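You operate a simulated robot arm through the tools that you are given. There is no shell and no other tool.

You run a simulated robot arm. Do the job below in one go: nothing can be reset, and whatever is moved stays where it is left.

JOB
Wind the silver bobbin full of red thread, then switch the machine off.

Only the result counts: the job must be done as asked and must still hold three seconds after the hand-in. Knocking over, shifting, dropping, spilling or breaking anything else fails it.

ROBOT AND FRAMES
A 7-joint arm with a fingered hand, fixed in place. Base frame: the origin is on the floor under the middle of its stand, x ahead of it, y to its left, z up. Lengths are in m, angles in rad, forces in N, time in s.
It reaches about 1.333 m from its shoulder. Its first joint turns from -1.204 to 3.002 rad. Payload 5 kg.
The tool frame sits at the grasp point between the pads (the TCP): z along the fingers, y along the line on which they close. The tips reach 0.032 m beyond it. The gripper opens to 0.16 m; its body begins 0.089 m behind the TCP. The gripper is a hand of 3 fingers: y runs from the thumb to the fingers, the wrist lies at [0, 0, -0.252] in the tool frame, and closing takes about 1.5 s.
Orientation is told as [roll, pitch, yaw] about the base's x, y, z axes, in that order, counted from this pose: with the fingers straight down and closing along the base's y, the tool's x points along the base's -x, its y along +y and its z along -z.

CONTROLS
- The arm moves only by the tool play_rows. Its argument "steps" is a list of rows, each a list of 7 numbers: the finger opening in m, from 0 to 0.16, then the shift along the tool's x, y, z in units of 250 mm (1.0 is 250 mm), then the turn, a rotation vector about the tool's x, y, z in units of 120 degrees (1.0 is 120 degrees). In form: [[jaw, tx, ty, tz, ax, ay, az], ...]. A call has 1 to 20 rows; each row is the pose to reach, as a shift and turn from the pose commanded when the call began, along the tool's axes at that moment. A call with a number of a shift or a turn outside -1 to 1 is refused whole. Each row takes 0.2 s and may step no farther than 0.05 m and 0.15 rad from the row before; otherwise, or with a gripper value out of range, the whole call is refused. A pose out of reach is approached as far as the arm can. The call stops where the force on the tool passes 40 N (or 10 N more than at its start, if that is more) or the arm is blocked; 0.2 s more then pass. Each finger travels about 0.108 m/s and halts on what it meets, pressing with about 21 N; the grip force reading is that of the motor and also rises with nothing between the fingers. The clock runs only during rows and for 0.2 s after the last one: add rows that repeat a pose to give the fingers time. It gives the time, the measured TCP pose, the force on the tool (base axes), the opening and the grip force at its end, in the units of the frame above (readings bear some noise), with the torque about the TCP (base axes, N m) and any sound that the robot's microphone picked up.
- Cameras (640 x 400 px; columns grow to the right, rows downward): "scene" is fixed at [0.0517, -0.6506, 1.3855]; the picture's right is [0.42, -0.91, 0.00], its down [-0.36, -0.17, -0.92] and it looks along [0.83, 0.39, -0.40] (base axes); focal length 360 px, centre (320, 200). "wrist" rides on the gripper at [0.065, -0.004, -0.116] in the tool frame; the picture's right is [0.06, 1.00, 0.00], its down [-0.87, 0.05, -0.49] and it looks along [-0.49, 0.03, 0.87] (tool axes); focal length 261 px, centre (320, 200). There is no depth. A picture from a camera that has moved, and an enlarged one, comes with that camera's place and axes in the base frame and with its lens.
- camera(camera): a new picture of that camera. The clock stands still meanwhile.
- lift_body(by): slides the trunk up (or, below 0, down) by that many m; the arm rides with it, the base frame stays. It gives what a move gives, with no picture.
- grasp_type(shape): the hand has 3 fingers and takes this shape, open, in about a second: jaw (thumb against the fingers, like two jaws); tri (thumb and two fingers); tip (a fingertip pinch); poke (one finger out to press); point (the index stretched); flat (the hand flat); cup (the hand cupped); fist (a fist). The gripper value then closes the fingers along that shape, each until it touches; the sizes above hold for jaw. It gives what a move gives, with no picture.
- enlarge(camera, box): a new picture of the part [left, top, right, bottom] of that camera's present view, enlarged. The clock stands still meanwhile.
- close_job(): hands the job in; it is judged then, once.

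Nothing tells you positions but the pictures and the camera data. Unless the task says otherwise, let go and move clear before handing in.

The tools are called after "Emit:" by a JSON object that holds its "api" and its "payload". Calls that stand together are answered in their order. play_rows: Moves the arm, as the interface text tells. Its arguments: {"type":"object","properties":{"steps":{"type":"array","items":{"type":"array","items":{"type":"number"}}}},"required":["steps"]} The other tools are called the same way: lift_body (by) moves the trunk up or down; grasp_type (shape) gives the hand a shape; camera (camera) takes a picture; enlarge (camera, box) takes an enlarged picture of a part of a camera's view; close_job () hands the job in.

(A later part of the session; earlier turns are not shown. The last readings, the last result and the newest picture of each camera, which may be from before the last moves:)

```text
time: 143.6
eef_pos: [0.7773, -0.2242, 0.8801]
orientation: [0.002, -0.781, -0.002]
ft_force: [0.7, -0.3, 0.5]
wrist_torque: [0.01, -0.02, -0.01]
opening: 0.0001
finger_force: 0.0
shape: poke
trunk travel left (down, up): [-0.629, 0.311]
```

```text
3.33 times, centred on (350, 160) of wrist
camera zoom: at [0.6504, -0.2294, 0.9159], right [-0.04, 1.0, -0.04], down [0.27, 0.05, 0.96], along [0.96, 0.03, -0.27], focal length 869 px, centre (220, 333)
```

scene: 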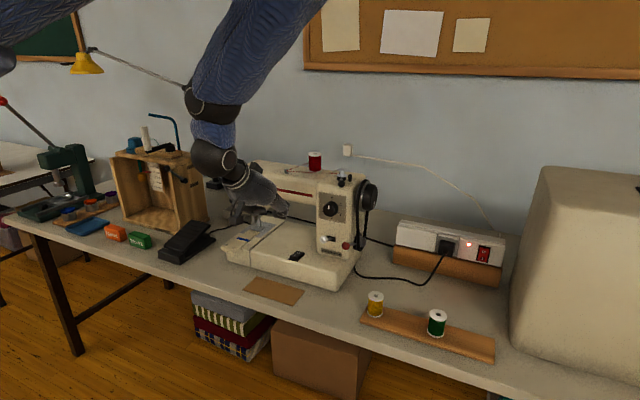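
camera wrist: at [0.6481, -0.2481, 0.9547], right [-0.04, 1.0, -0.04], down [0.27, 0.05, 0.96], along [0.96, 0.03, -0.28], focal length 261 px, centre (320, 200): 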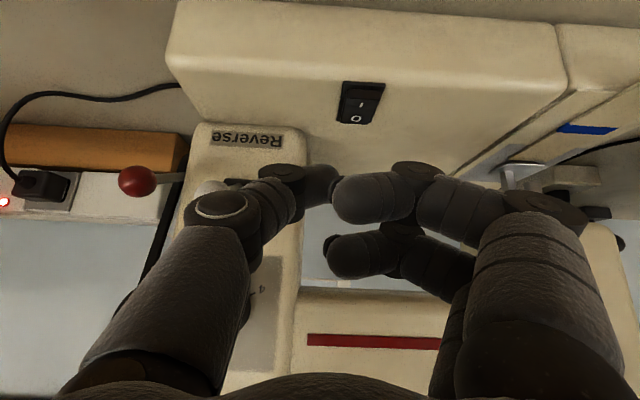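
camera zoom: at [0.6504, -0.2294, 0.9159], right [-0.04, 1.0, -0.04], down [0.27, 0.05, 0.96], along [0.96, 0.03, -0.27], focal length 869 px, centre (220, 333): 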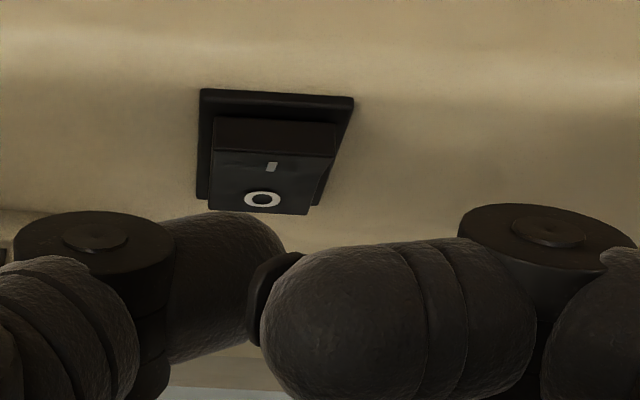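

The thumb's end segment lies level above the "I" half. I'll keep lowering in small steps and watch the force and rocker.

Emit:
{"api": "lift_body", "payload": {"by": -0.008}}

Emit:
{"api": "lift_body", "payload": {"by": -0.005}}

Emit:
{"api": "enlarge", "payload": {"camera": "wrist", "box": [280, 100, 420, 220]}}

Emit:
{"api": "enlarge", "payload": {"camera": "scene", "box": [270, 220, 330, 270]}}

```text
time: 144.1
eef_pos: [0.7779, -0.2245, 0.8722]
orientation: [-0.001, -0.78, -0.002]
ft_force: [-0.8, -0.2, 0.6]
wrist_torque: [0.01, 0.0, -0.05]
opening: 0.0
finger_force: 0.0
shape: poke
trunk travel left (down, up): [-0.62, 0.319]
```

```text
time: 144.7
eef_pos: [0.777, -0.2236, 0.8664]
orientation: [0.001, -0.78, -0.003]
ft_force: [0.0, 0.2, 0.1]
wrist_torque: [0.0, -0.02, -0.01]
opening: 0.0002
finger_force: 0.1
shape: poke
trunk travel left (down, up): [-0.616, 0.324]
```

```text
3.33 times, centred on (350, 160) of wrist
camera zoom: at [0.6505, -0.2296, 0.9025], right [-0.04, 1.0, -0.04], down [0.27, 0.05, 0.96], along [0.96, 0.03, -0.27], focal length 869 px, centre (220, 333)
```

zoom: 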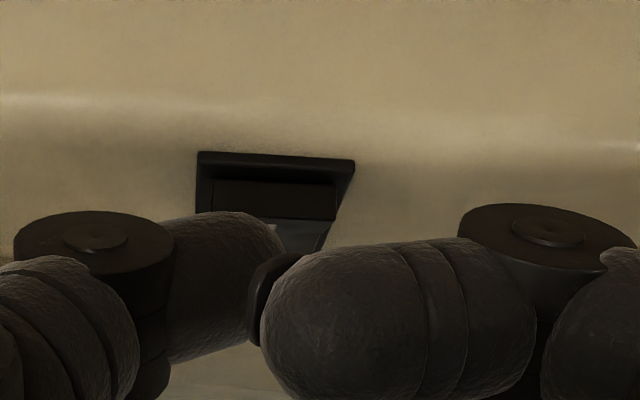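

```text
8.00 times, centred on (300, 245) of scene
camera zoom: at [0.0517, -0.6506, 1.3855], right [0.42, -0.91, 0.0], down [-0.36, -0.17, -0.92], along [0.83, 0.39, -0.4], focal length 2882 px, centre (480, -160)
```

zoom: 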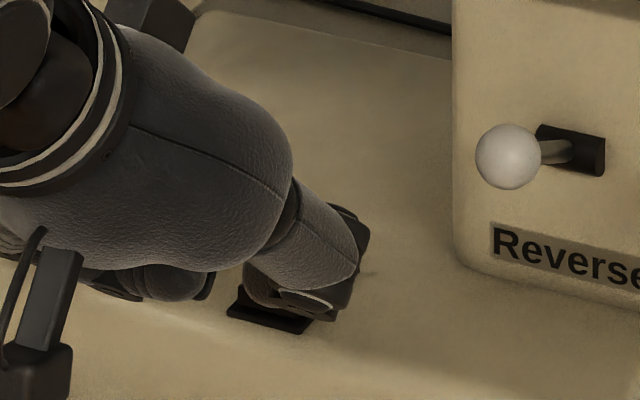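

Emit:
{"api": "lift_body", "payload": {"by": -0.004}}

Emit:
{"api": "lift_body", "payload": {"by": -0.003}}

Emit:
{"api": "lift_body", "payload": {"by": -0.003}}

Emit:
{"api": "enlarge", "payload": {"camera": "wrist", "box": [280, 100, 420, 220]}}

```text
time: 145.2
eef_pos: [0.7781, -0.2243, 0.862]
orientation: [0.0, -0.78, -0.002]
ft_force: [0.1, -0.2, -0.1]
wrist_torque: [-0.03, 0.0, -0.02]
opening: 0.0001
finger_force: 0.0
shape: poke
trunk travel left (down, up): [-0.612, 0.328]
```

```text
time: 145.7
eef_pos: [0.7772, -0.2258, 0.8577]
orientation: [0.0, -0.78, -0.002]
ft_force: [-1.8, -0.3, 0.6]
wrist_torque: [-0.04, 0.04, 0.0]
opening: 0.0001
finger_force: 0.0
shape: poke
trunk travel left (down, up): [-0.608, 0.331]
```

```text
time: 146.2
eef_pos: [0.7765, -0.2256, 0.8559]
orientation: [0.001, -0.78, -0.002]
ft_force: [-2.0, -0.9, 2.5]
wrist_torque: [-0.02, 0.05, -0.02]
opening: 0.0
finger_force: 0.2
shape: poke
trunk travel left (down, up): [-0.606, 0.334]
```

```text
3.33 times, centred on (350, 160) of wrist
camera zoom: at [0.6505, -0.2296, 0.8926], right [-0.04, 1.0, -0.04], down [0.27, 0.05, 0.96], along [0.96, 0.03, -0.27], focal length 869 px, centre (220, 333)
```

zoom: 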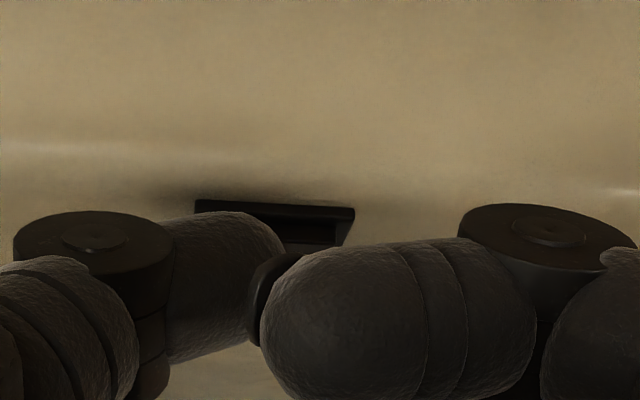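

Emit:
{"api": "lift_body", "payload": {"by": -0.003}}

Emit:
{"api": "lift_body", "payload": {"by": -0.003}}

Emit:
{"api": "enlarge", "payload": {"camera": "scene", "box": [270, 220, 330, 270]}}

Emit:
{"api": "enlarge", "payload": {"camera": "wrist", "box": [280, 120, 420, 240]}}

```text
time: 146.8
eef_pos: [0.777, -0.2249, 0.8549]
orientation: [0.001, -0.782, -0.002]
ft_force: [-7.6, -0.9, 13.6]
wrist_torque: [0.0, -0.15, 0.03]
opening: 0.0003
finger_force: 0.1
shape: poke
trunk travel left (down, up): [-0.602, 0.337]
```

```text
time: 147.3
eef_pos: [0.7765, -0.2258, 0.8521]
orientation: [-0.001, -0.784, -0.002]
ft_force: [-9.3, -6.2, 30.4]
wrist_torque: [0.03, -0.47, -0.05]
opening: 0.0
finger_force: 0.1
shape: poke
trunk travel left (down, up): [-0.6, 0.34]
```

```text
8.00 times, centred on (300, 245) of scene
camera zoom: at [0.0517, -0.6506, 1.3855], right [0.42, -0.91, 0.0], down [-0.36, -0.17, -0.92], along [0.83, 0.39, -0.4], focal length 2882 px, centre (480, -160)
```

zoom: 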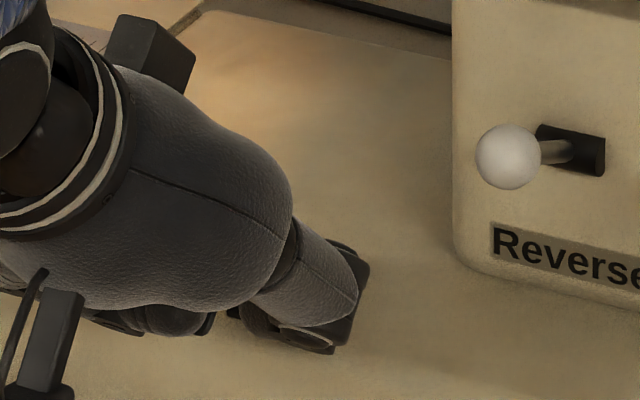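

```text
3.33 times, centred on (350, 180) of wrist
camera zoom: at [0.6494, -0.2299, 0.889], right [-0.04, 1.0, -0.04], down [0.27, 0.05, 0.96], along [0.96, 0.03, -0.27], focal length 869 px, centre (220, 267)
```

zoom: 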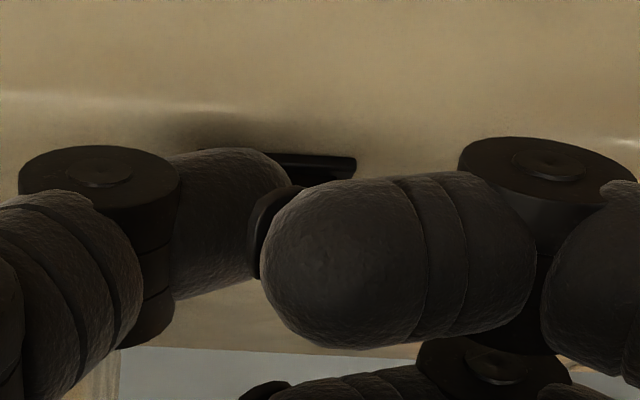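

A warm work-light has come on over the machine bed, so the switch flipped to on. I'll lift off and check.

Emit:
{"api": "lift_body", "payload": {"by": 0.08}}

Emit:
{"api": "camera", "payload": {"camera": "scene"}}

Emit:
{"api": "enlarge", "payload": {"camera": "wrist", "box": [280, 80, 420, 200]}}

Emit:
{"api": "enlarge", "payload": {"camera": "scene", "box": [220, 150, 390, 280]}}

```text
time: 148.4
eef_pos: [0.7785, -0.2242, 0.9292]
orientation: [0.002, -0.778, -0.001]
ft_force: [0.2, 1.1, 0.0]
wrist_torque: [0.0, 0.02, -0.01]
opening: 0.0003
finger_force: 0.0
shape: poke
trunk travel left (down, up): [-0.68, 0.26]
```

```text
taken
```

scene: 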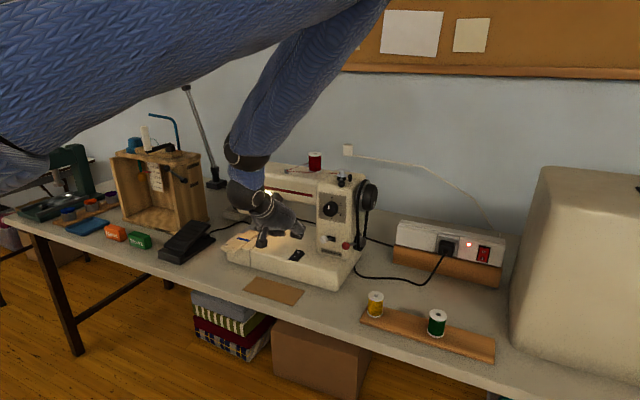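

```text
3.33 times, centred on (350, 140) of wrist
camera zoom: at [0.6509, -0.2299, 0.966], right [-0.04, 1.0, -0.04], down [0.27, 0.05, 0.96], along [0.96, 0.03, -0.27], focal length 869 px, centre (220, 400)
```

zoom: 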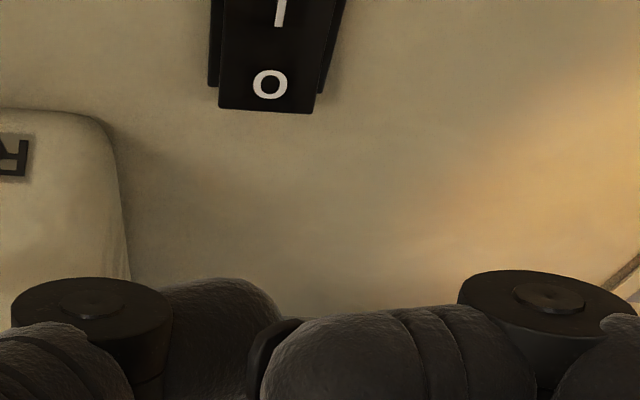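

```text
3.08 times, centred on (305, 215) of scene
camera zoom: at [0.0517, -0.6506, 1.3855], right [0.42, -0.91, 0.0], down [-0.36, -0.17, -0.92], along [0.83, 0.39, -0.4], focal length 1109 px, centre (366, 154)
```

zoom: 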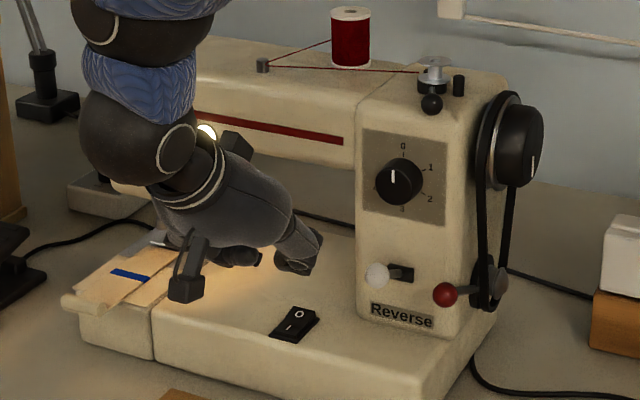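

The machine is on (its lamp is lit). Now to the foot pedal at about x 0.72–0.89, y 0.14–0.23. I'll retract and turn the hand toward forward-left (yaw 30°, 60° from vertical), the natural direction for this arm.

Emit:
{"api": "play_rows", "payload": {"steps": [[0.16, 0.001, 0.05, -0.113, 0, 0, 0], [0.16, 0.002, 0.13, -0.226, -0.0397, -0.0251, -0.0307], [0.16, 0.003, 0.21, -0.339, -0.0793, -0.0502, -0.0613], [0.16, 0.004, 0.29, -0.452, -0.119, -0.0752, -0.092], [0.16, 0.004, 0.35, -0.566, -0.1586, -0.1003, -0.1226], [0.16, 0.004, 0.4, -0.566, -0.1983, -0.1254, -0.1533]]}}

Emit:
{"api": "camera", "payload": {"camera": "wrist"}}

Emit:
{"api": "camera", "payload": {"camera": "scene"}}

```text
time: 149.8
eef_pos: [0.6772, -0.1275, 1.0307]
orientation: [0.002, -1.048, 0.523]
ft_force: [0.6, 1.1, -0.3]
wrist_torque: [0.04, -0.02, 0.0]
opening: 0.0001
finger_force: 0.0
shape: poke
trunk travel left (down, up): [-0.68, 0.26]
```

```text
taken
camera wrist: at [0.5652, -0.1973, 1.0314], right [-0.53, 0.85, -0.05], down [-0.02, 0.05, 1.0], along [0.85, 0.53, -0.01], focal length 261 px, centre (320, 200)
```

wrist: 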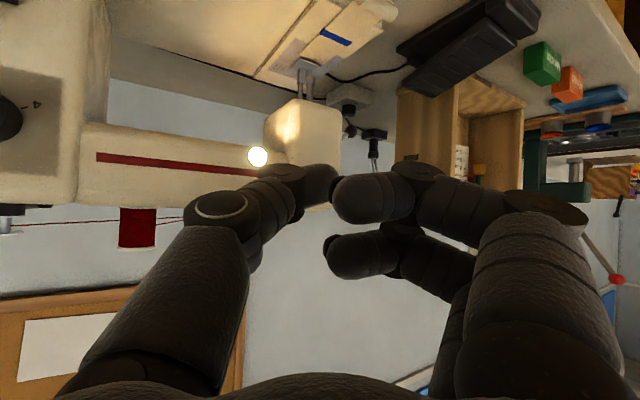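

```text
taken
```

scene: 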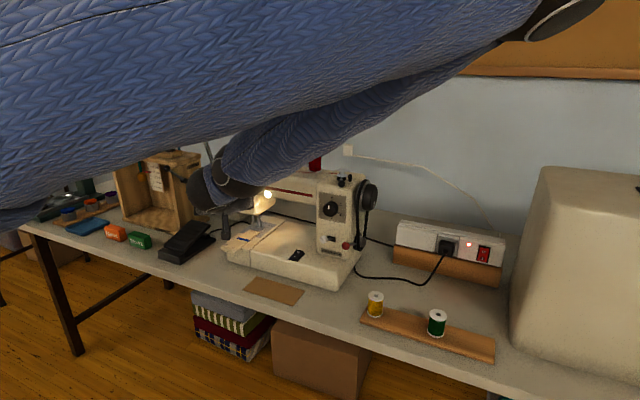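

Emit:
{"api": "enlarge", "payload": {"camera": "wrist", "box": [370, 0, 570, 120]}}

Emit:
{"api": "enlarge", "payload": {"camera": "scene", "box": [140, 190, 260, 280]}}

Emit:
{"api": "enlarge", "payload": {"camera": "wrist", "box": [230, 0, 400, 130]}}

```text
3.20 times, centred on (470, 60) of wrist
camera zoom: at [0.5652, -0.1973, 1.0314], right [-0.53, 0.85, -0.05], down [-0.02, 0.05, 1.0], along [0.85, 0.53, -0.01], focal length 834 px, centre (-160, 648)
```

zoom: 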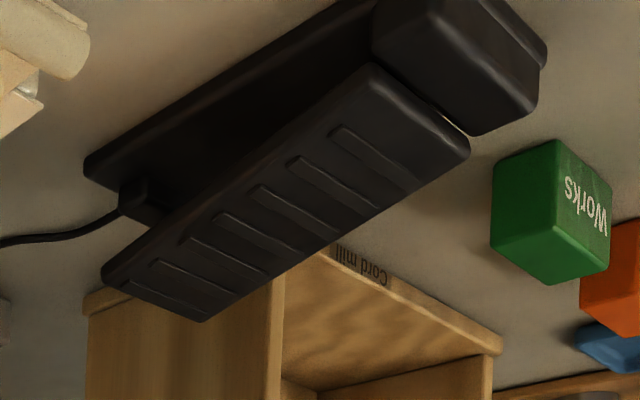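

```text
4.44 times, centred on (200, 235) of scene
camera zoom: at [0.0517, -0.6506, 1.3855], right [0.42, -0.91, 0.0], down [-0.36, -0.17, -0.92], along [0.83, 0.39, -0.4], focal length 1601 px, centre (853, 44)
```

zoom: 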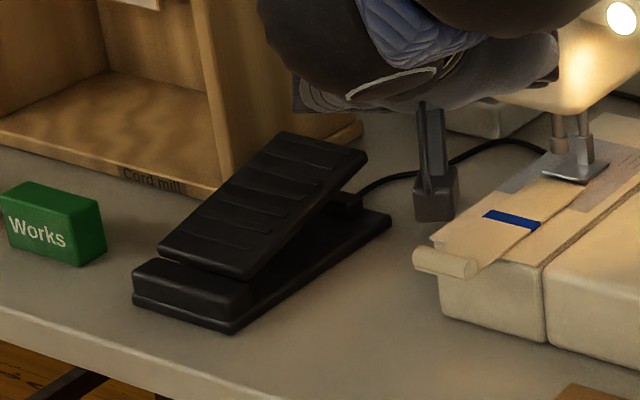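

```text
3.08 times, centred on (315, 65) of wrist
camera zoom: at [0.5652, -0.1973, 1.0314], right [-0.53, 0.85, -0.05], down [-0.02, 0.05, 1.0], along [0.85, 0.53, -0.01], focal length 802 px, centre (335, 615)
```

zoom: 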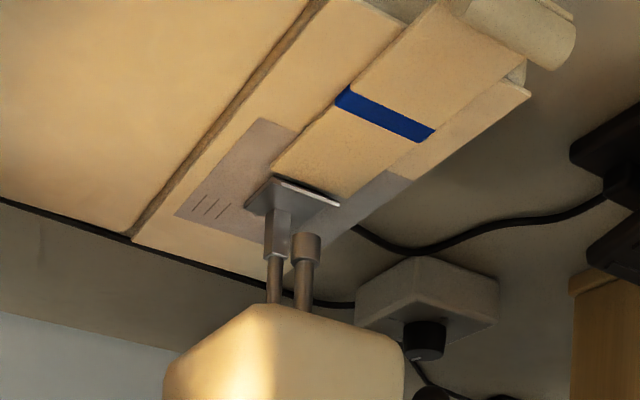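

The tread runs from about x=0.745 (z≈0.785) to x=0.86 (z≈0.832), y 0.13–0.22. I'll close the hand into a firm point (closed jaw) and swing over to above the tread's far end.

Emit:
{"api": "grasp_type", "payload": {"shape": "jaw"}}

Emit:
{"api": "play_rows", "payload": {"steps": [[0.0, -0.02, 0.1, 0.05, 0, 0, 0], [0.0, -0.05, 0.25, 0.15, 0, 0, 0], [0.0, -0.08, 0.4, 0.25, 0, 0, 0], [0.0, -0.11, 0.55, 0.35, 0, 0, 0], [0.0, -0.145, 0.69, 0.45, 0, 0, 0], [0.0, -0.181, 0.826, 0.553, 0, 0, 0], [0.0, -0.181, 0.826, 0.553, 0, 0, 0]]}}

Emit:
{"api": "camera", "payload": {"camera": "wrist"}}

Emit:
{"api": "camera", "payload": {"camera": "scene"}}

```text
time: 150.7
eef_pos: [0.6756, -0.1252, 1.0309]
orientation: [0.001, -1.051, 0.523]
ft_force: [0.6, -0.2, 0.2]
wrist_torque: [0.01, 0.04, -0.02]
opening: 0.1599
finger_force: 0.1
shape: jaw
trunk travel left (down, up): [-0.68, 0.26]
```

```text
time: 152.3
eef_pos: [0.6957, 0.0184, 1.0494]
orientation: [0.002, -1.05, 0.524]
ft_force: [-0.4, 0.0, -0.4]
wrist_torque: [0.0, 0.0, -0.01]
opening: 0.0001
finger_force: 20.9
shape: jaw
out of reach, approached as far as the arm can: row 4, 5, 6, 7
trunk travel left (down, up): [-0.68, 0.26]
```

```text
taken
camera wrist: at [0.5838, -0.0524, 1.0511], right [-0.53, 0.85, -0.05], down [-0.02, 0.05, 1.0], along [0.85, 0.53, -0.01], focal length 261 px, centre (320, 200)
```

wrist: 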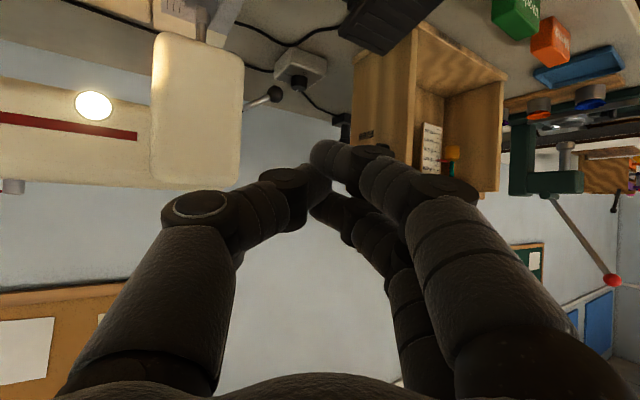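

```text
taken
```

scene: 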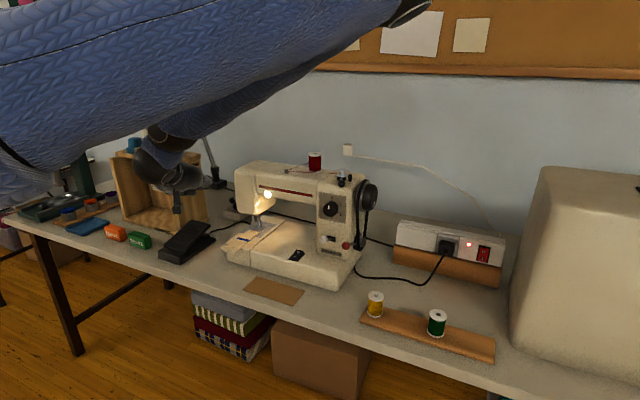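

The arm's posture limits it at y≈0.02 here. I'll try going up and outward first, which straightens the arm, before moving further left.

Emit:
{"api": "play_rows", "payload": {"steps": [[0.0, -0.15, -0.012, 0.017, 0, 0, 0], [0.0, -0.3, -0.025, 0.034, 0, 0, 0], [0.0, -0.45, -0.037, 0.051, 0, 0, 0], [0.0, -0.6, -0.05, 0.068, 0, 0, 0], [0.0, -0.742, -0.0624, 0.085, 0, 0, 0]]}}

Emit:
{"api": "play_rows", "payload": {"steps": [[0.0, -0.05, 0.08, 0.08, 0, 0, 0], [0.0, -0.1, 0.16, 0.16, 0, 0, 0], [0.0, -0.15, 0.24, 0.24, 0, 0, 0], [0.0, -0.2, 0.32, 0.32, 0, 0, 0]]}}

Emit:
{"api": "camera", "payload": {"camera": "scene"}}

```text
time: 153.5
eef_pos: [0.8021, 0.0574, 1.1997]
orientation: [0.001, -1.047, 0.521]
ft_force: [-0.8, -0.3, -0.1]
wrist_torque: [0.03, -0.01, 0.01]
opening: 0.0
finger_force: 20.7
shape: jaw
trunk travel left (down, up): [-0.68, 0.26]
```

```text
time: 154.5
eef_pos: [0.8035, 0.0641, 1.2009]
orientation: [0.001, -1.049, 0.524]
ft_force: [0.2, -0.2, 0.1]
wrist_torque: [-0.03, 0.01, -0.03]
opening: 0.0001
finger_force: 21.3
shape: jaw
out of reach, approached as far as the arm can: row 1, 2, 3, 4
trunk travel left (down, up): [-0.68, 0.26]
```

```text
taken
```

scene: 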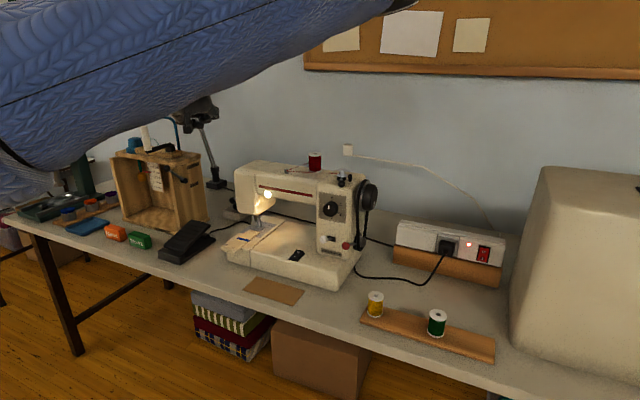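

Higher relative arm position gives more leftward reach. I'll raise the arm further and move left, then lower the trunk to come down on the pedal.

Emit:
{"api": "play_rows", "payload": {"steps": [[0.0, -0.14, 0, -0.08, 0, 0, 0], [0.0, -0.28, 0, -0.16, 0, 0, 0], [0.0, -0.4157, 0, -0.24, 0, 0, 0], [0.0, -0.45, 0.08, -0.18, 0, 0, 0], [0.0, -0.48, 0.16, -0.12, 0, 0, 0], [0.0, -0.5144, 0.2417, -0.069, 0, 0, 0], [0.0, -0.5144, 0.2417, -0.069, 0, 0, 0]]}}

```text
time: 156.1
eef_pos: [0.8056, 0.0663, 1.3207]
orientation: [0.0, -1.048, 0.524]
ft_force: [0.4, -0.3, 0.4]
wrist_torque: [0.0, 0.02, -0.02]
opening: 0.0
finger_force: 21.4
shape: jaw
out of reach, approached as far as the arm can: row 4, 5, 6, 7
trunk travel left (down, up): [-0.68, 0.26]
```

I've worked out the limit: the wrist can't pass a diagonal plane, so the hand itself must do the reaching. I'll point the hand almost horizontally toward forward-left (yaw 40°, 78° from vertical) with fingertips over the pedal at height, then come down by lowering the trunk.

Emit:
{"api": "play_rows", "payload": {"steps": [[0.0, -0.06, 0.03, -0.03, -0.0195, -0.0374, -0.0075], [0.0, -0.13, 0.09, -0.06, -0.0391, -0.0749, -0.015], [0.0, -0.2, 0.18, -0.09, -0.0586, -0.1123, -0.0225], [0.0, -0.2697, 0.276, -0.119, -0.0782, -0.1497, -0.03], [0.0, -0.2697, 0.276, -0.119, -0.0782, -0.1497, -0.03]]}}

Emit:
{"api": "camera", "payload": {"camera": "wrist"}}

Emit:
{"api": "camera", "payload": {"camera": "scene"}}

```text
time: 157.3
eef_pos: [0.7755, 0.1297, 1.3923]
orientation: [-0.007, -1.366, 0.702]
ft_force: [-0.3, -0.5, 0.3]
wrist_torque: [-0.03, 0.04, -0.03]
opening: 0.0
finger_force: 21.0
shape: jaw
trunk travel left (down, up): [-0.68, 0.26]
```

```text
taken
camera wrist: at [0.6825, 0.0447, 1.3521], right [-0.65, 0.76, -0.06], down [-0.27, -0.15, 0.95], along [0.71, 0.64, 0.3], focal length 261 px, centre (320, 200)
```

wrist: 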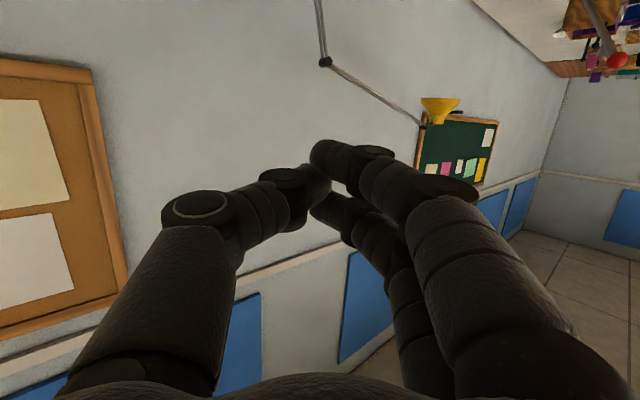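

```text
taken
```

scene: 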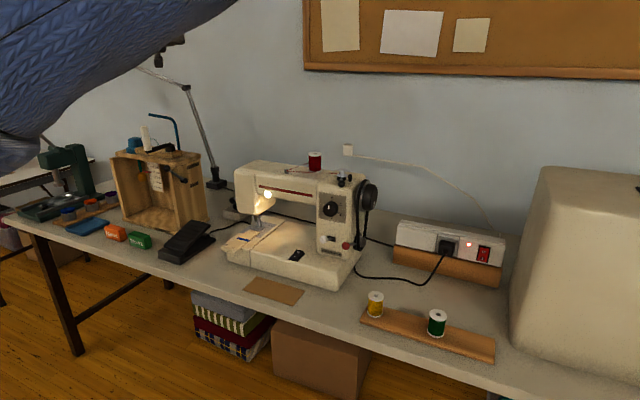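

Reached, fingertips above the pedal. I'll see whether I can go a few centimetres further over the tread.

Emit:
{"api": "play_rows", "payload": {"steps": [[0.0, -0.013, 0.027, 0.06, 0, 0, 0], [0.0, -0.025, 0.053, 0.121, 0, 0, 0], [0.0, -0.025, 0.053, 0.121, 0, 0, 0]]}}

```text
time: 158.1
eef_pos: [0.7862, 0.1456, 1.3916]
orientation: [0.001, -1.363, 0.696]
ft_force: [-0.2, -1.0, 0.4]
wrist_torque: [0.03, -0.01, 0.04]
opening: 0.0
finger_force: 21.1
shape: jaw
out of reach, approached as far as the arm can: row 2, 3
trunk travel left (down, up): [-0.68, 0.26]
```

I have the fingertips at about (0.81, 0.166), over the tread. Lower with the trunk in stages, checking the clearance to the box on the left.

Emit:
{"api": "lift_body", "payload": {"by": -0.25}}

Emit:
{"api": "camera", "payload": {"camera": "scene"}}

Emit:
{"api": "enlarge", "payload": {"camera": "scene", "box": [90, 90, 270, 280]}}

Emit:
{"api": "camera", "payload": {"camera": "wrist"}}

```text
time: 160.7
eef_pos: [0.7852, 0.1454, 1.1421]
orientation: [-0.001, -1.363, 0.698]
ft_force: [-0.1, -0.3, -0.1]
wrist_torque: [0.0, 0.02, 0.01]
opening: 0.0
finger_force: 20.6
shape: jaw
trunk travel left (down, up): [-0.43, 0.51]
```

```text
taken
```

scene: 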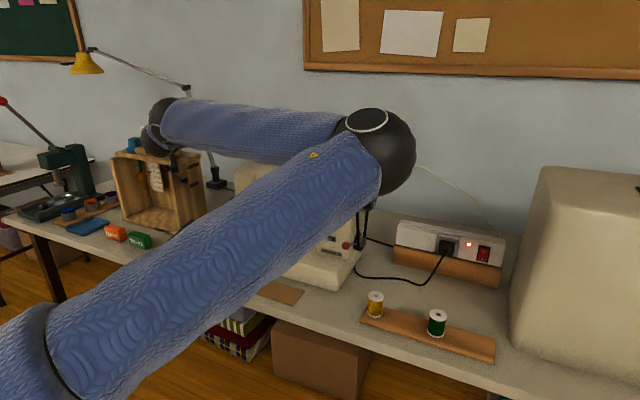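

```text
2.11 times, centred on (180, 185) of scene
camera zoom: at [0.0517, -0.6506, 1.3855], right [0.42, -0.91, 0.0], down [-0.36, -0.17, -0.92], along [0.83, 0.39, -0.4], focal length 758 px, centre (615, 232)
```

zoom: 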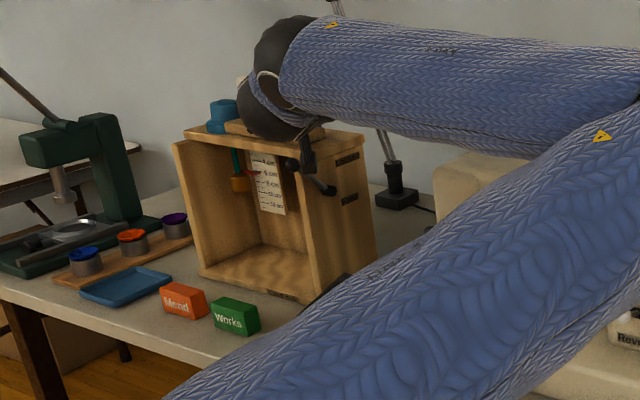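

```text
taken
camera wrist: at [0.691, 0.0598, 1.1027], right [-0.65, 0.76, -0.06], down [-0.27, -0.15, 0.95], along [0.71, 0.64, 0.3], focal length 261 px, centre (320, 200)
```

wrist: 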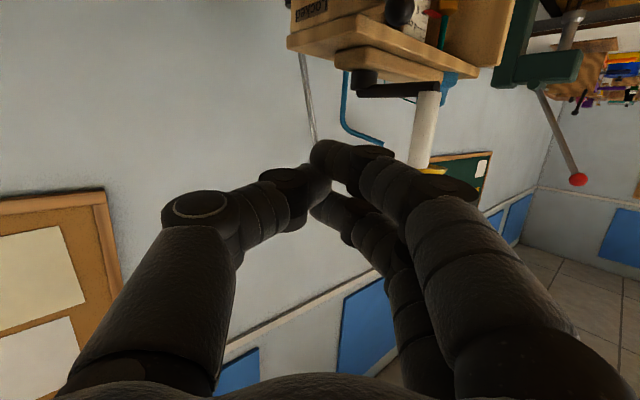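

The whole arm is visible now and clear of everything. To keep the wrist camera off the table edge when pressing, I'll pitch the hand down 8° more, then continue lowering.

Emit:
{"api": "play_rows", "payload": {"steps": [[0.0, 0.0725, 0, -0.005, 0, 0.0333, 0], [0.0, 0.145, 0, -0.0104, 0, 0.0667, 0], [0.0, 0.145, 0, -0.0104, 0, 0.0667, 0]]}}

Emit:
{"api": "lift_body", "payload": {"by": -0.19}}

Emit:
{"api": "camera", "payload": {"camera": "scene"}}

Emit:
{"api": "camera", "payload": {"camera": "wrist"}}

Emit:
{"api": "enlarge", "payload": {"camera": "scene", "box": [90, 130, 290, 290]}}

```text
time: 161.5
eef_pos: [0.7782, 0.1321, 1.1074]
orientation: [0.001, -1.224, 0.698]
ft_force: [1.2, 0.5, -0.8]
wrist_torque: [0.0, 0.04, 0.03]
opening: 0.0
finger_force: 21.1
shape: jaw
out of reach, approached as far as the arm can: row 2, 3
trunk travel left (down, up): [-0.43, 0.51]
```

```text
time: 163.6
eef_pos: [0.7778, 0.1329, 0.9183]
orientation: [0.001, -1.223, 0.697]
ft_force: [0.5, 0.1, -0.1]
wrist_torque: [-0.01, 0.01, -0.06]
opening: 0.0
finger_force: 21.4
shape: jaw
trunk travel left (down, up): [-0.24, 0.7]
```

```text
taken
```

scene: 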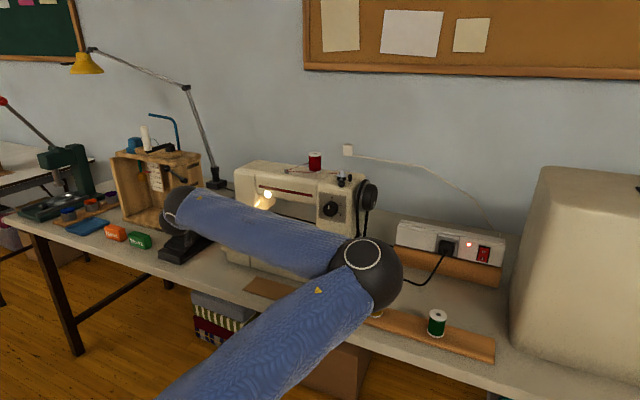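

```text
taken
camera wrist: at [0.6806, 0.0442, 0.8965], right [-0.66, 0.75, -0.06], down [-0.16, -0.07, 0.98], along [0.74, 0.66, 0.17], focal length 261 px, centre (320, 200)
```

wrist: 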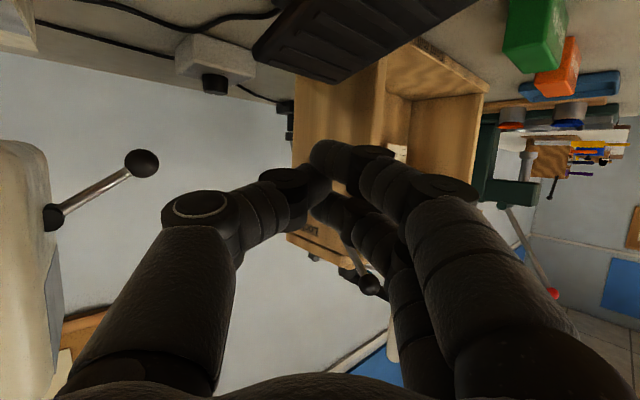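

```text
2.50 times, centred on (190, 210) of scene
camera zoom: at [0.0517, -0.6506, 1.3855], right [0.42, -0.91, 0.0], down [-0.36, -0.17, -0.92], along [0.83, 0.39, -0.4], focal length 901 px, centre (645, 175)
```

zoom: 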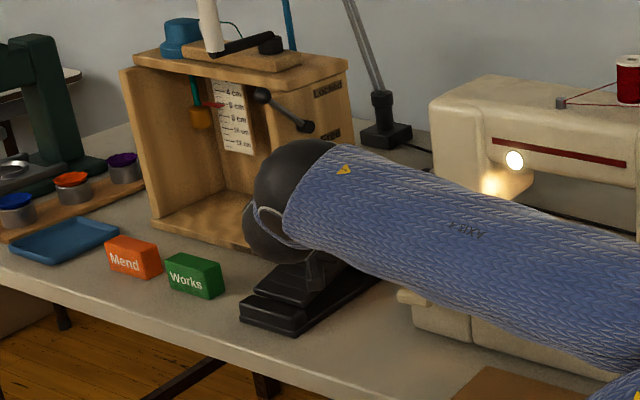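

Nearly above the tread. Lower to just above contact, then in small steps, listening for the motor.

Emit:
{"api": "lift_body", "payload": {"by": -0.045}}

Emit:
{"api": "enlarge", "payload": {"camera": "scene", "box": [300, 150, 400, 230]}}

Emit:
{"api": "camera", "payload": {"camera": "wrist"}}

Emit:
{"api": "enlarge", "payload": {"camera": "scene", "box": [130, 190, 250, 290]}}

```text
time: 164.5
eef_pos: [0.7766, 0.1314, 0.8739]
orientation: [0.001, -1.223, 0.698]
ft_force: [-0.8, -0.1, -0.3]
wrist_torque: [-0.03, 0.0, 0.0]
opening: 0.0001
finger_force: 21.2
shape: jaw
trunk travel left (down, up): [-0.194, 0.745]
```

```text
5.00 times, centred on (350, 190) of scene
camera zoom: at [0.0517, -0.6506, 1.3855], right [0.42, -0.91, 0.0], down [-0.36, -0.17, -0.92], along [0.83, 0.39, -0.4], focal length 1801 px, centre (170, 250)
```

zoom: 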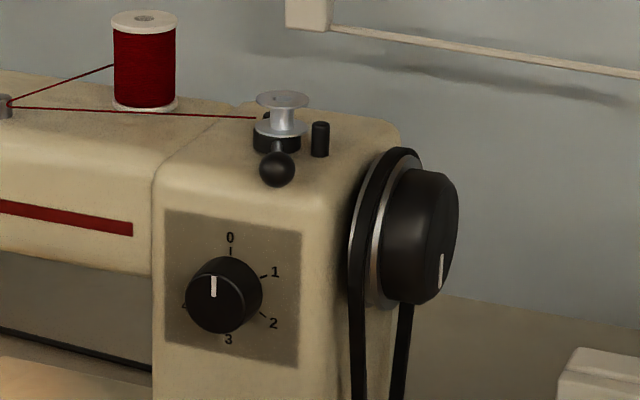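

```text
taken
camera wrist: at [0.6805, 0.0442, 0.8517], right [-0.66, 0.75, -0.06], down [-0.16, -0.07, 0.98], along [0.74, 0.66, 0.17], focal length 261 px, centre (320, 200)
```

wrist: 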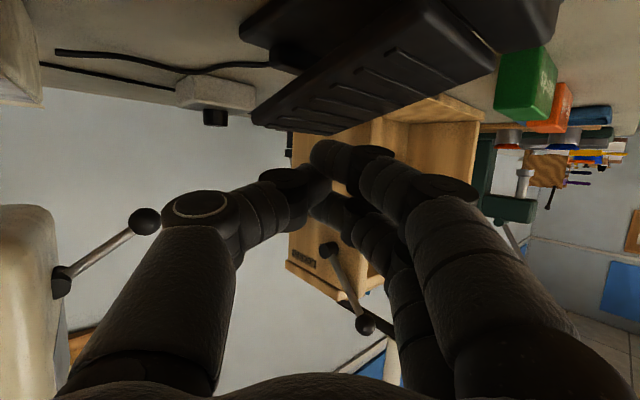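

```text
4.00 times, centred on (190, 240) of scene
camera zoom: at [0.0517, -0.6506, 1.3855], right [0.42, -0.91, 0.0], down [-0.36, -0.17, -0.92], along [0.83, 0.39, -0.4], focal length 1441 px, centre (840, 40)
```

zoom: 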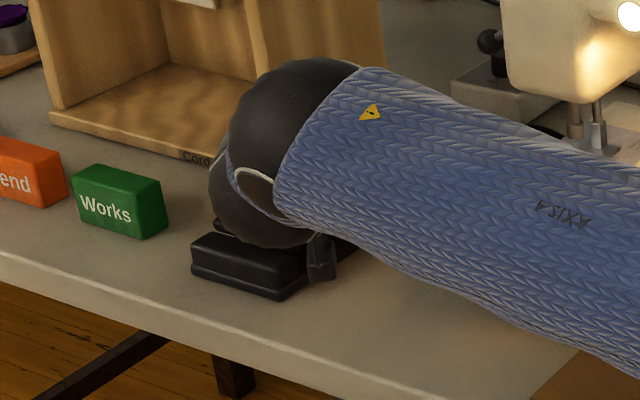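

Emit:
{"api": "enlarge", "payload": {"camera": "scene", "box": [240, 185, 290, 225]}}

Emit:
{"api": "lift_body", "payload": {"by": -0.01}}

Emit:
{"api": "enlarge", "payload": {"camera": "wrist", "box": [220, 40, 440, 220]}}

```text
10.00 times, centred on (265, 205) of scene
camera zoom: at [0.0517, -0.6506, 1.3855], right [0.42, -0.91, 0.0], down [-0.36, -0.17, -0.92], along [0.83, 0.39, -0.4], focal length 3603 px, centre (870, 150)
```

zoom: 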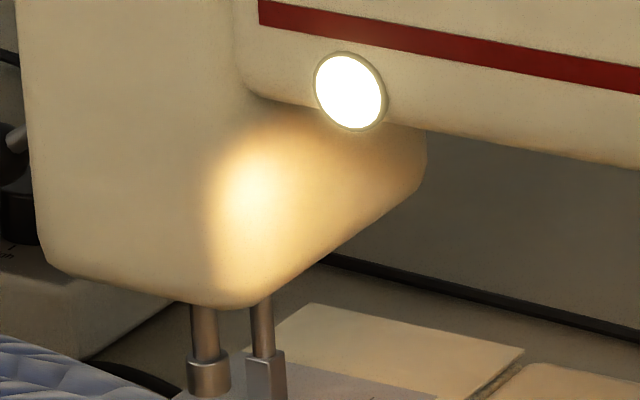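

```text
time: 165.1
eef_pos: [0.7781, 0.1328, 0.863]
orientation: [-0.001, -1.223, 0.697]
ft_force: [-0.8, 0.2, 0.2]
wrist_torque: [-0.01, -0.02, 0.01]
opening: 0.0002
finger_force: 21.2
shape: jaw
trunk travel left (down, up): [-0.184, 0.756]
```

```text
2.22 times, centred on (330, 130) of wrist
camera zoom: at [0.6806, 0.0442, 0.8415], right [-0.66, 0.75, -0.06], down [-0.16, -0.07, 0.98], along [0.74, 0.66, 0.17], focal length 579 px, centre (298, 356)
```

zoom: 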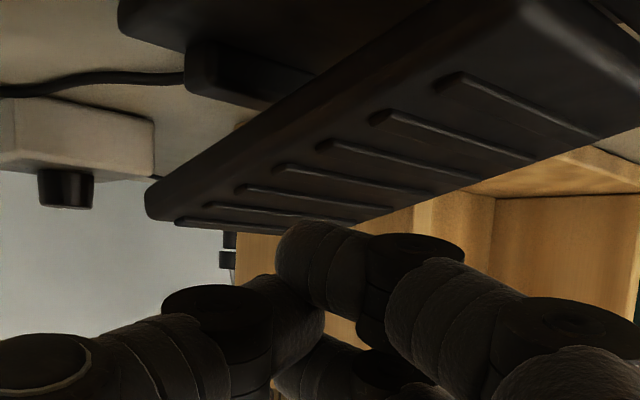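

Emit:
{"api": "lift_body", "payload": {"by": -0.008}}

Emit:
{"api": "lift_body", "payload": {"by": -0.005}}

```text
time: 165.6
eef_pos: [0.7779, 0.1324, 0.8553]
orientation: [0.0, -1.222, 0.699]
ft_force: [0.3, -0.6, 0.3]
wrist_torque: [0.0, 0.02, -0.01]
opening: 0.0
finger_force: 20.8
shape: jaw
trunk travel left (down, up): [-0.176, 0.764]
```

```text
time: 166.2
eef_pos: [0.7775, 0.1319, 0.85]
orientation: [0.0, -1.222, 0.697]
ft_force: [0.6, 0.5, 0.3]
wrist_torque: [-0.01, 0.02, 0.02]
opening: 0.0
finger_force: 21.2
shape: jaw
trunk travel left (down, up): [-0.172, 0.768]
```

Emit:
{"api": "lift_body", "payload": {"by": -0.005}}

Emit:
{"api": "enlarge", "payload": {"camera": "wrist", "box": [220, 40, 440, 220]}}

```text
time: 166.7
eef_pos: [0.7769, 0.1325, 0.8461]
orientation: [0.0, -1.225, 0.696]
ft_force: [0.4, 0.6, 3.7]
wrist_torque: [0.1, -0.07, 0.0]
opening: 0.0
finger_force: 21.4
shape: jaw
trunk travel left (down, up): [-0.166, 0.774]
```

```text
2.22 times, centred on (330, 130) of wrist
camera zoom: at [0.6806, 0.0442, 0.8238], right [-0.66, 0.75, -0.06], down [-0.16, -0.07, 0.98], along [0.74, 0.66, 0.17], focal length 579 px, centre (298, 356)
```

zoom: 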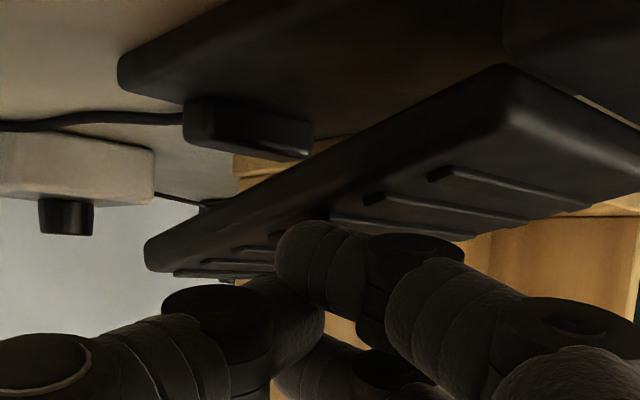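

Contact with the tread (3.7 N), no motor sound yet. Press a little more.

Emit:
{"api": "lift_body", "payload": {"by": -0.004}}

Emit:
{"api": "enlarge", "payload": {"camera": "scene", "box": [300, 150, 400, 230]}}

Emit:
{"api": "enlarge", "payload": {"camera": "scene", "box": [240, 185, 290, 225]}}

```text
time: 167.2
eef_pos: [0.7774, 0.1322, 0.8411]
orientation: [-0.001, -1.226, 0.696]
ft_force: [0.6, 2.1, 6.0]
wrist_torque: [0.16, -0.13, 0.01]
opening: 0.0001
finger_force: 20.4
shape: jaw
trunk travel left (down, up): [-0.162, 0.778]
```

```text
5.00 times, centred on (350, 190) of scene
camera zoom: at [0.0517, -0.6506, 1.3855], right [0.42, -0.91, 0.0], down [-0.36, -0.17, -0.92], along [0.83, 0.39, -0.4], focal length 1801 px, centre (170, 250)
```

zoom: 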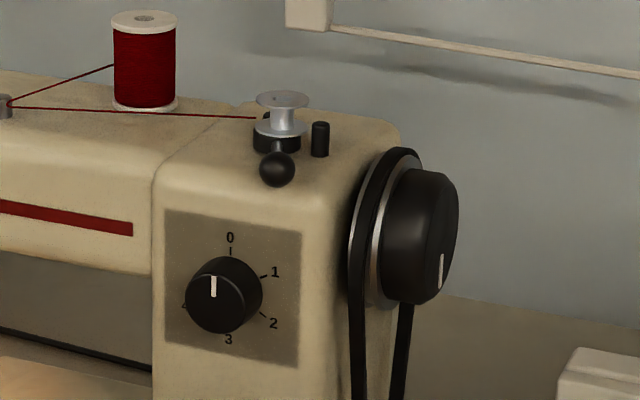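

```text
10.00 times, centred on (265, 205) of scene
camera zoom: at [0.0517, -0.6506, 1.3855], right [0.42, -0.91, 0.0], down [-0.36, -0.17, -0.92], along [0.83, 0.39, -0.4], focal length 3603 px, centre (870, 150)
```

zoom: 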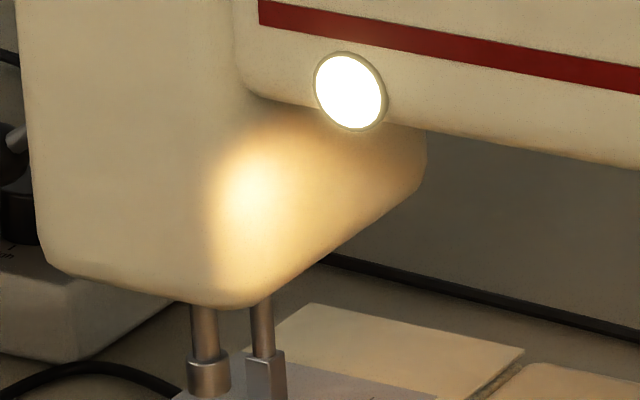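

Emit:
{"api": "lift_body", "payload": {"by": -0.004}}

Emit:
{"api": "enlarge", "payload": {"camera": "scene", "box": [300, 150, 400, 230]}}

Emit:
{"api": "enlarge", "payload": {"camera": "scene", "box": [240, 185, 290, 225]}}

```text
time: 167.8
eef_pos: [0.7766, 0.1317, 0.8371]
orientation: [0.001, -1.224, 0.698]
ft_force: [1.7, 1.3, 7.1]
wrist_torque: [0.15, -0.22, -0.01]
opening: 0.0
finger_force: 20.7
shape: jaw
trunk travel left (down, up): [-0.158, 0.782]
heard: click
```

```text
5.00 times, centred on (350, 190) of scene
camera zoom: at [0.0517, -0.6506, 1.3855], right [0.42, -0.91, 0.0], down [-0.36, -0.17, -0.92], along [0.83, 0.39, -0.4], focal length 1801 px, centre (170, 250)
```

zoom: 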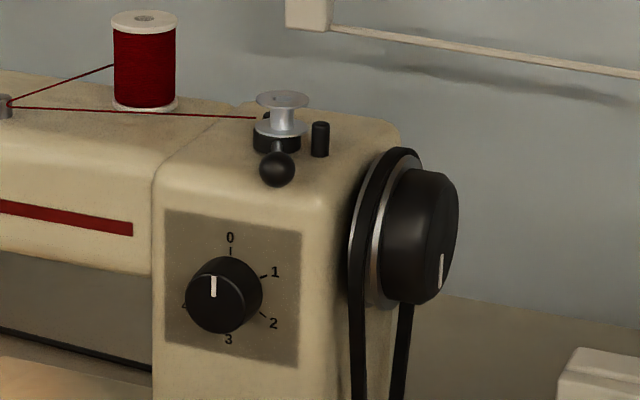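

```text
10.00 times, centred on (265, 205) of scene
camera zoom: at [0.0517, -0.6506, 1.3855], right [0.42, -0.91, 0.0], down [-0.36, -0.17, -0.92], along [0.83, 0.39, -0.4], focal length 3603 px, centre (870, 150)
```

zoom: 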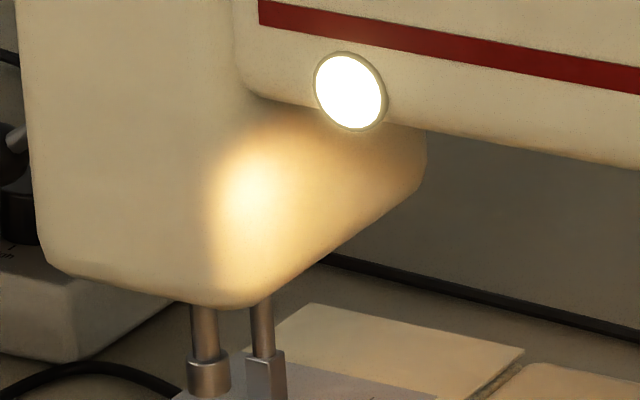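

A click from the pedal. I'll let the clock run briefly (one row) and check what turns.

Emit:
{"api": "play_rows", "payload": {"steps": [[0.0, 0, 0, 0, 0, 0, 0]]}}

Emit:
{"api": "enlarge", "payload": {"camera": "scene", "box": [300, 150, 400, 230]}}

Emit:
{"api": "enlarge", "payload": {"camera": "scene", "box": [240, 185, 290, 225]}}

```text
time: 168.2
eef_pos: [0.7775, 0.1317, 0.8369]
orientation: [-0.002, -1.223, 0.698]
ft_force: [2.5, 1.1, 7.2]
wrist_torque: [0.13, -0.22, -0.04]
opening: 0.0001
finger_force: 21.0
shape: jaw
trunk travel left (down, up): [-0.158, 0.782]
```

```text
5.00 times, centred on (350, 190) of scene
camera zoom: at [0.0517, -0.6506, 1.3855], right [0.42, -0.91, 0.0], down [-0.36, -0.17, -0.92], along [0.83, 0.39, -0.4], focal length 1801 px, centre (170, 250)
```

zoom: 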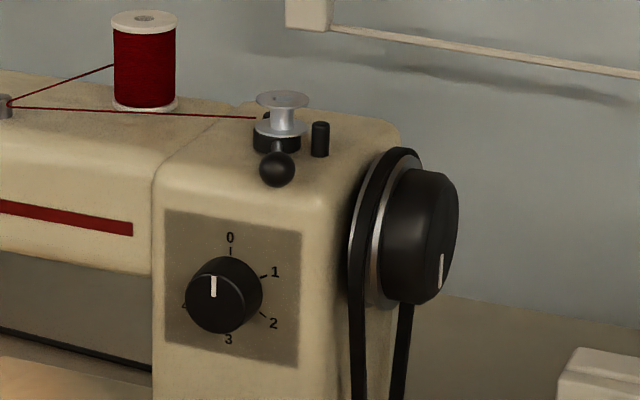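

```text
10.00 times, centred on (265, 205) of scene
camera zoom: at [0.0517, -0.6506, 1.3855], right [0.42, -0.91, 0.0], down [-0.36, -0.17, -0.92], along [0.83, 0.39, -0.4], focal length 3603 px, centre (870, 150)
```

zoom: 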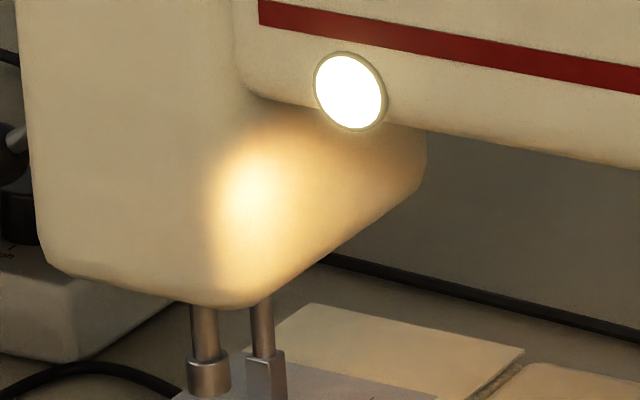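

Nothing turns yet. Press a bit further.

Emit:
{"api": "lift_body", "payload": {"by": -0.004}}

Emit:
{"api": "enlarge", "payload": {"camera": "scene", "box": [300, 150, 400, 230]}}

Emit:
{"api": "enlarge", "payload": {"camera": "scene", "box": [240, 185, 290, 225]}}

Emit:
{"api": "enlarge", "payload": {"camera": "wrist", "box": [220, 40, 440, 220]}}

```text
time: 168.7
eef_pos: [0.7768, 0.1312, 0.8332]
orientation: [0.0, -1.226, 0.698]
ft_force: [3.7, 1.3, 7.9]
wrist_torque: [0.22, -0.25, -0.03]
opening: 0.0
finger_force: 21.2
shape: jaw
trunk travel left (down, up): [-0.154, 0.786]
```

```text
5.00 times, centred on (350, 190) of scene
camera zoom: at [0.0517, -0.6506, 1.3855], right [0.42, -0.91, 0.0], down [-0.36, -0.17, -0.92], along [0.83, 0.39, -0.4], focal length 1801 px, centre (170, 250)
```

zoom: 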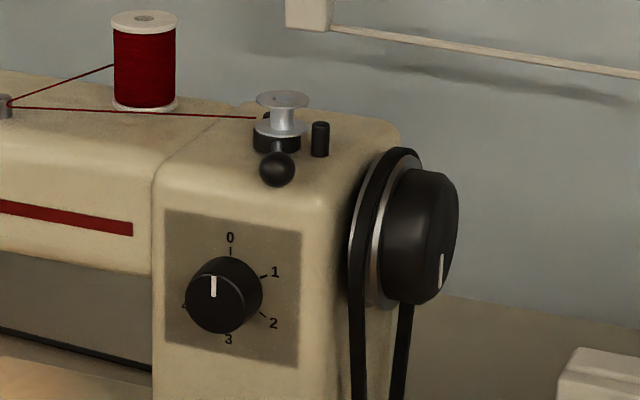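

```text
10.00 times, centred on (265, 205) of scene
camera zoom: at [0.0517, -0.6506, 1.3855], right [0.42, -0.91, 0.0], down [-0.36, -0.17, -0.92], along [0.83, 0.39, -0.4], focal length 3603 px, centre (870, 150)
```

zoom: 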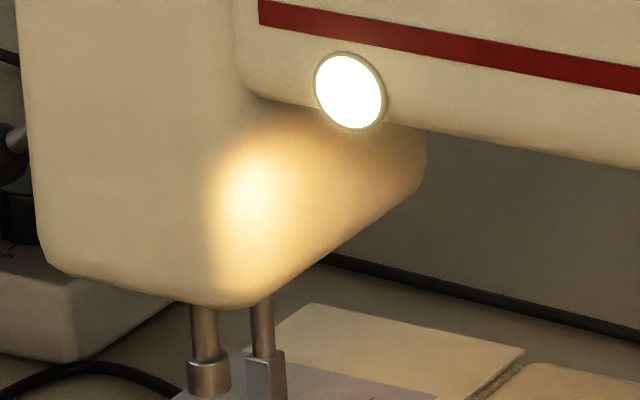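

```text
2.22 times, centred on (330, 130) of wrist
camera zoom: at [0.6805, 0.0442, 0.8119], right [-0.66, 0.75, -0.06], down [-0.16, -0.07, 0.98], along [0.74, 0.66, 0.17], focal length 579 px, centre (298, 356)
```

zoom: 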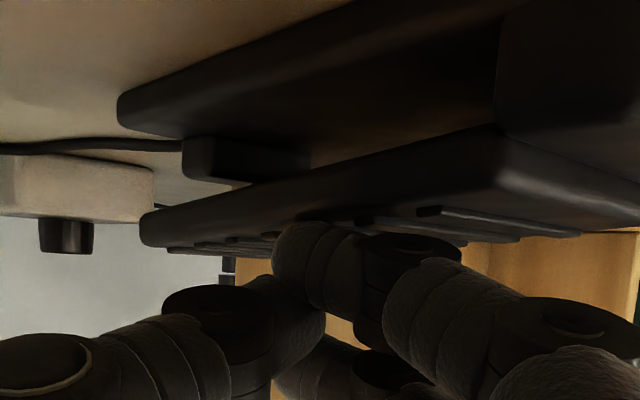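

Emit:
{"api": "lift_body", "payload": {"by": -0.005}}

Emit:
{"api": "lift_body", "payload": {"by": -0.004}}

Emit:
{"api": "enlarge", "payload": {"camera": "scene", "box": [300, 150, 400, 230]}}

Emit:
{"api": "enlarge", "payload": {"camera": "wrist", "box": [220, 40, 440, 220]}}

```text
time: 169.2
eef_pos: [0.7775, 0.1316, 0.8292]
orientation: [0.001, -1.225, 0.697]
ft_force: [5.1, 2.8, 15.5]
wrist_torque: [0.3, -0.44, -0.02]
opening: 0.0
finger_force: 21.2
shape: jaw
trunk travel left (down, up): [-0.149, 0.79]
```

```text
time: 169.9
eef_pos: [0.7774, 0.1326, 0.8307]
orientation: [0.002, -1.231, 0.695]
ft_force: [-2.1, 0.4, 10.0]
wrist_torque: [0.13, -0.12, 0.06]
opening: 0.0001
finger_force: 20.6
shape: jaw
trunk travel left (down, up): [-0.146, 0.794]
stopped: the force on the tool passed its limit at 41 N (the readings are from after the stop); the commanded pose is now the measured one
```

```text
5.00 times, centred on (350, 190) of scene
camera zoom: at [0.0517, -0.6506, 1.3855], right [0.42, -0.91, 0.0], down [-0.36, -0.17, -0.92], along [0.83, 0.39, -0.4], focal length 1801 px, centre (170, 250)
```

zoom: 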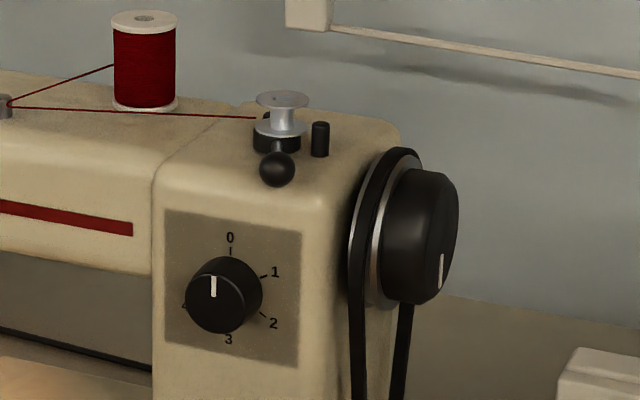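

```text
2.22 times, centred on (330, 130) of wrist
camera zoom: at [0.6807, 0.0444, 0.807], right [-0.66, 0.75, -0.06], down [-0.17, -0.07, 0.98], along [0.74, 0.65, 0.17], focal length 579 px, centre (298, 356)
```

zoom: 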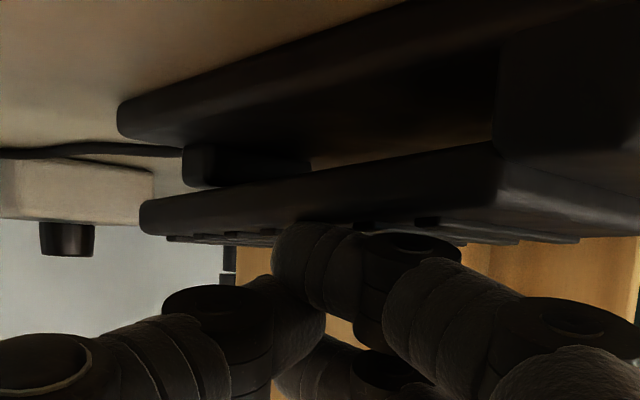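

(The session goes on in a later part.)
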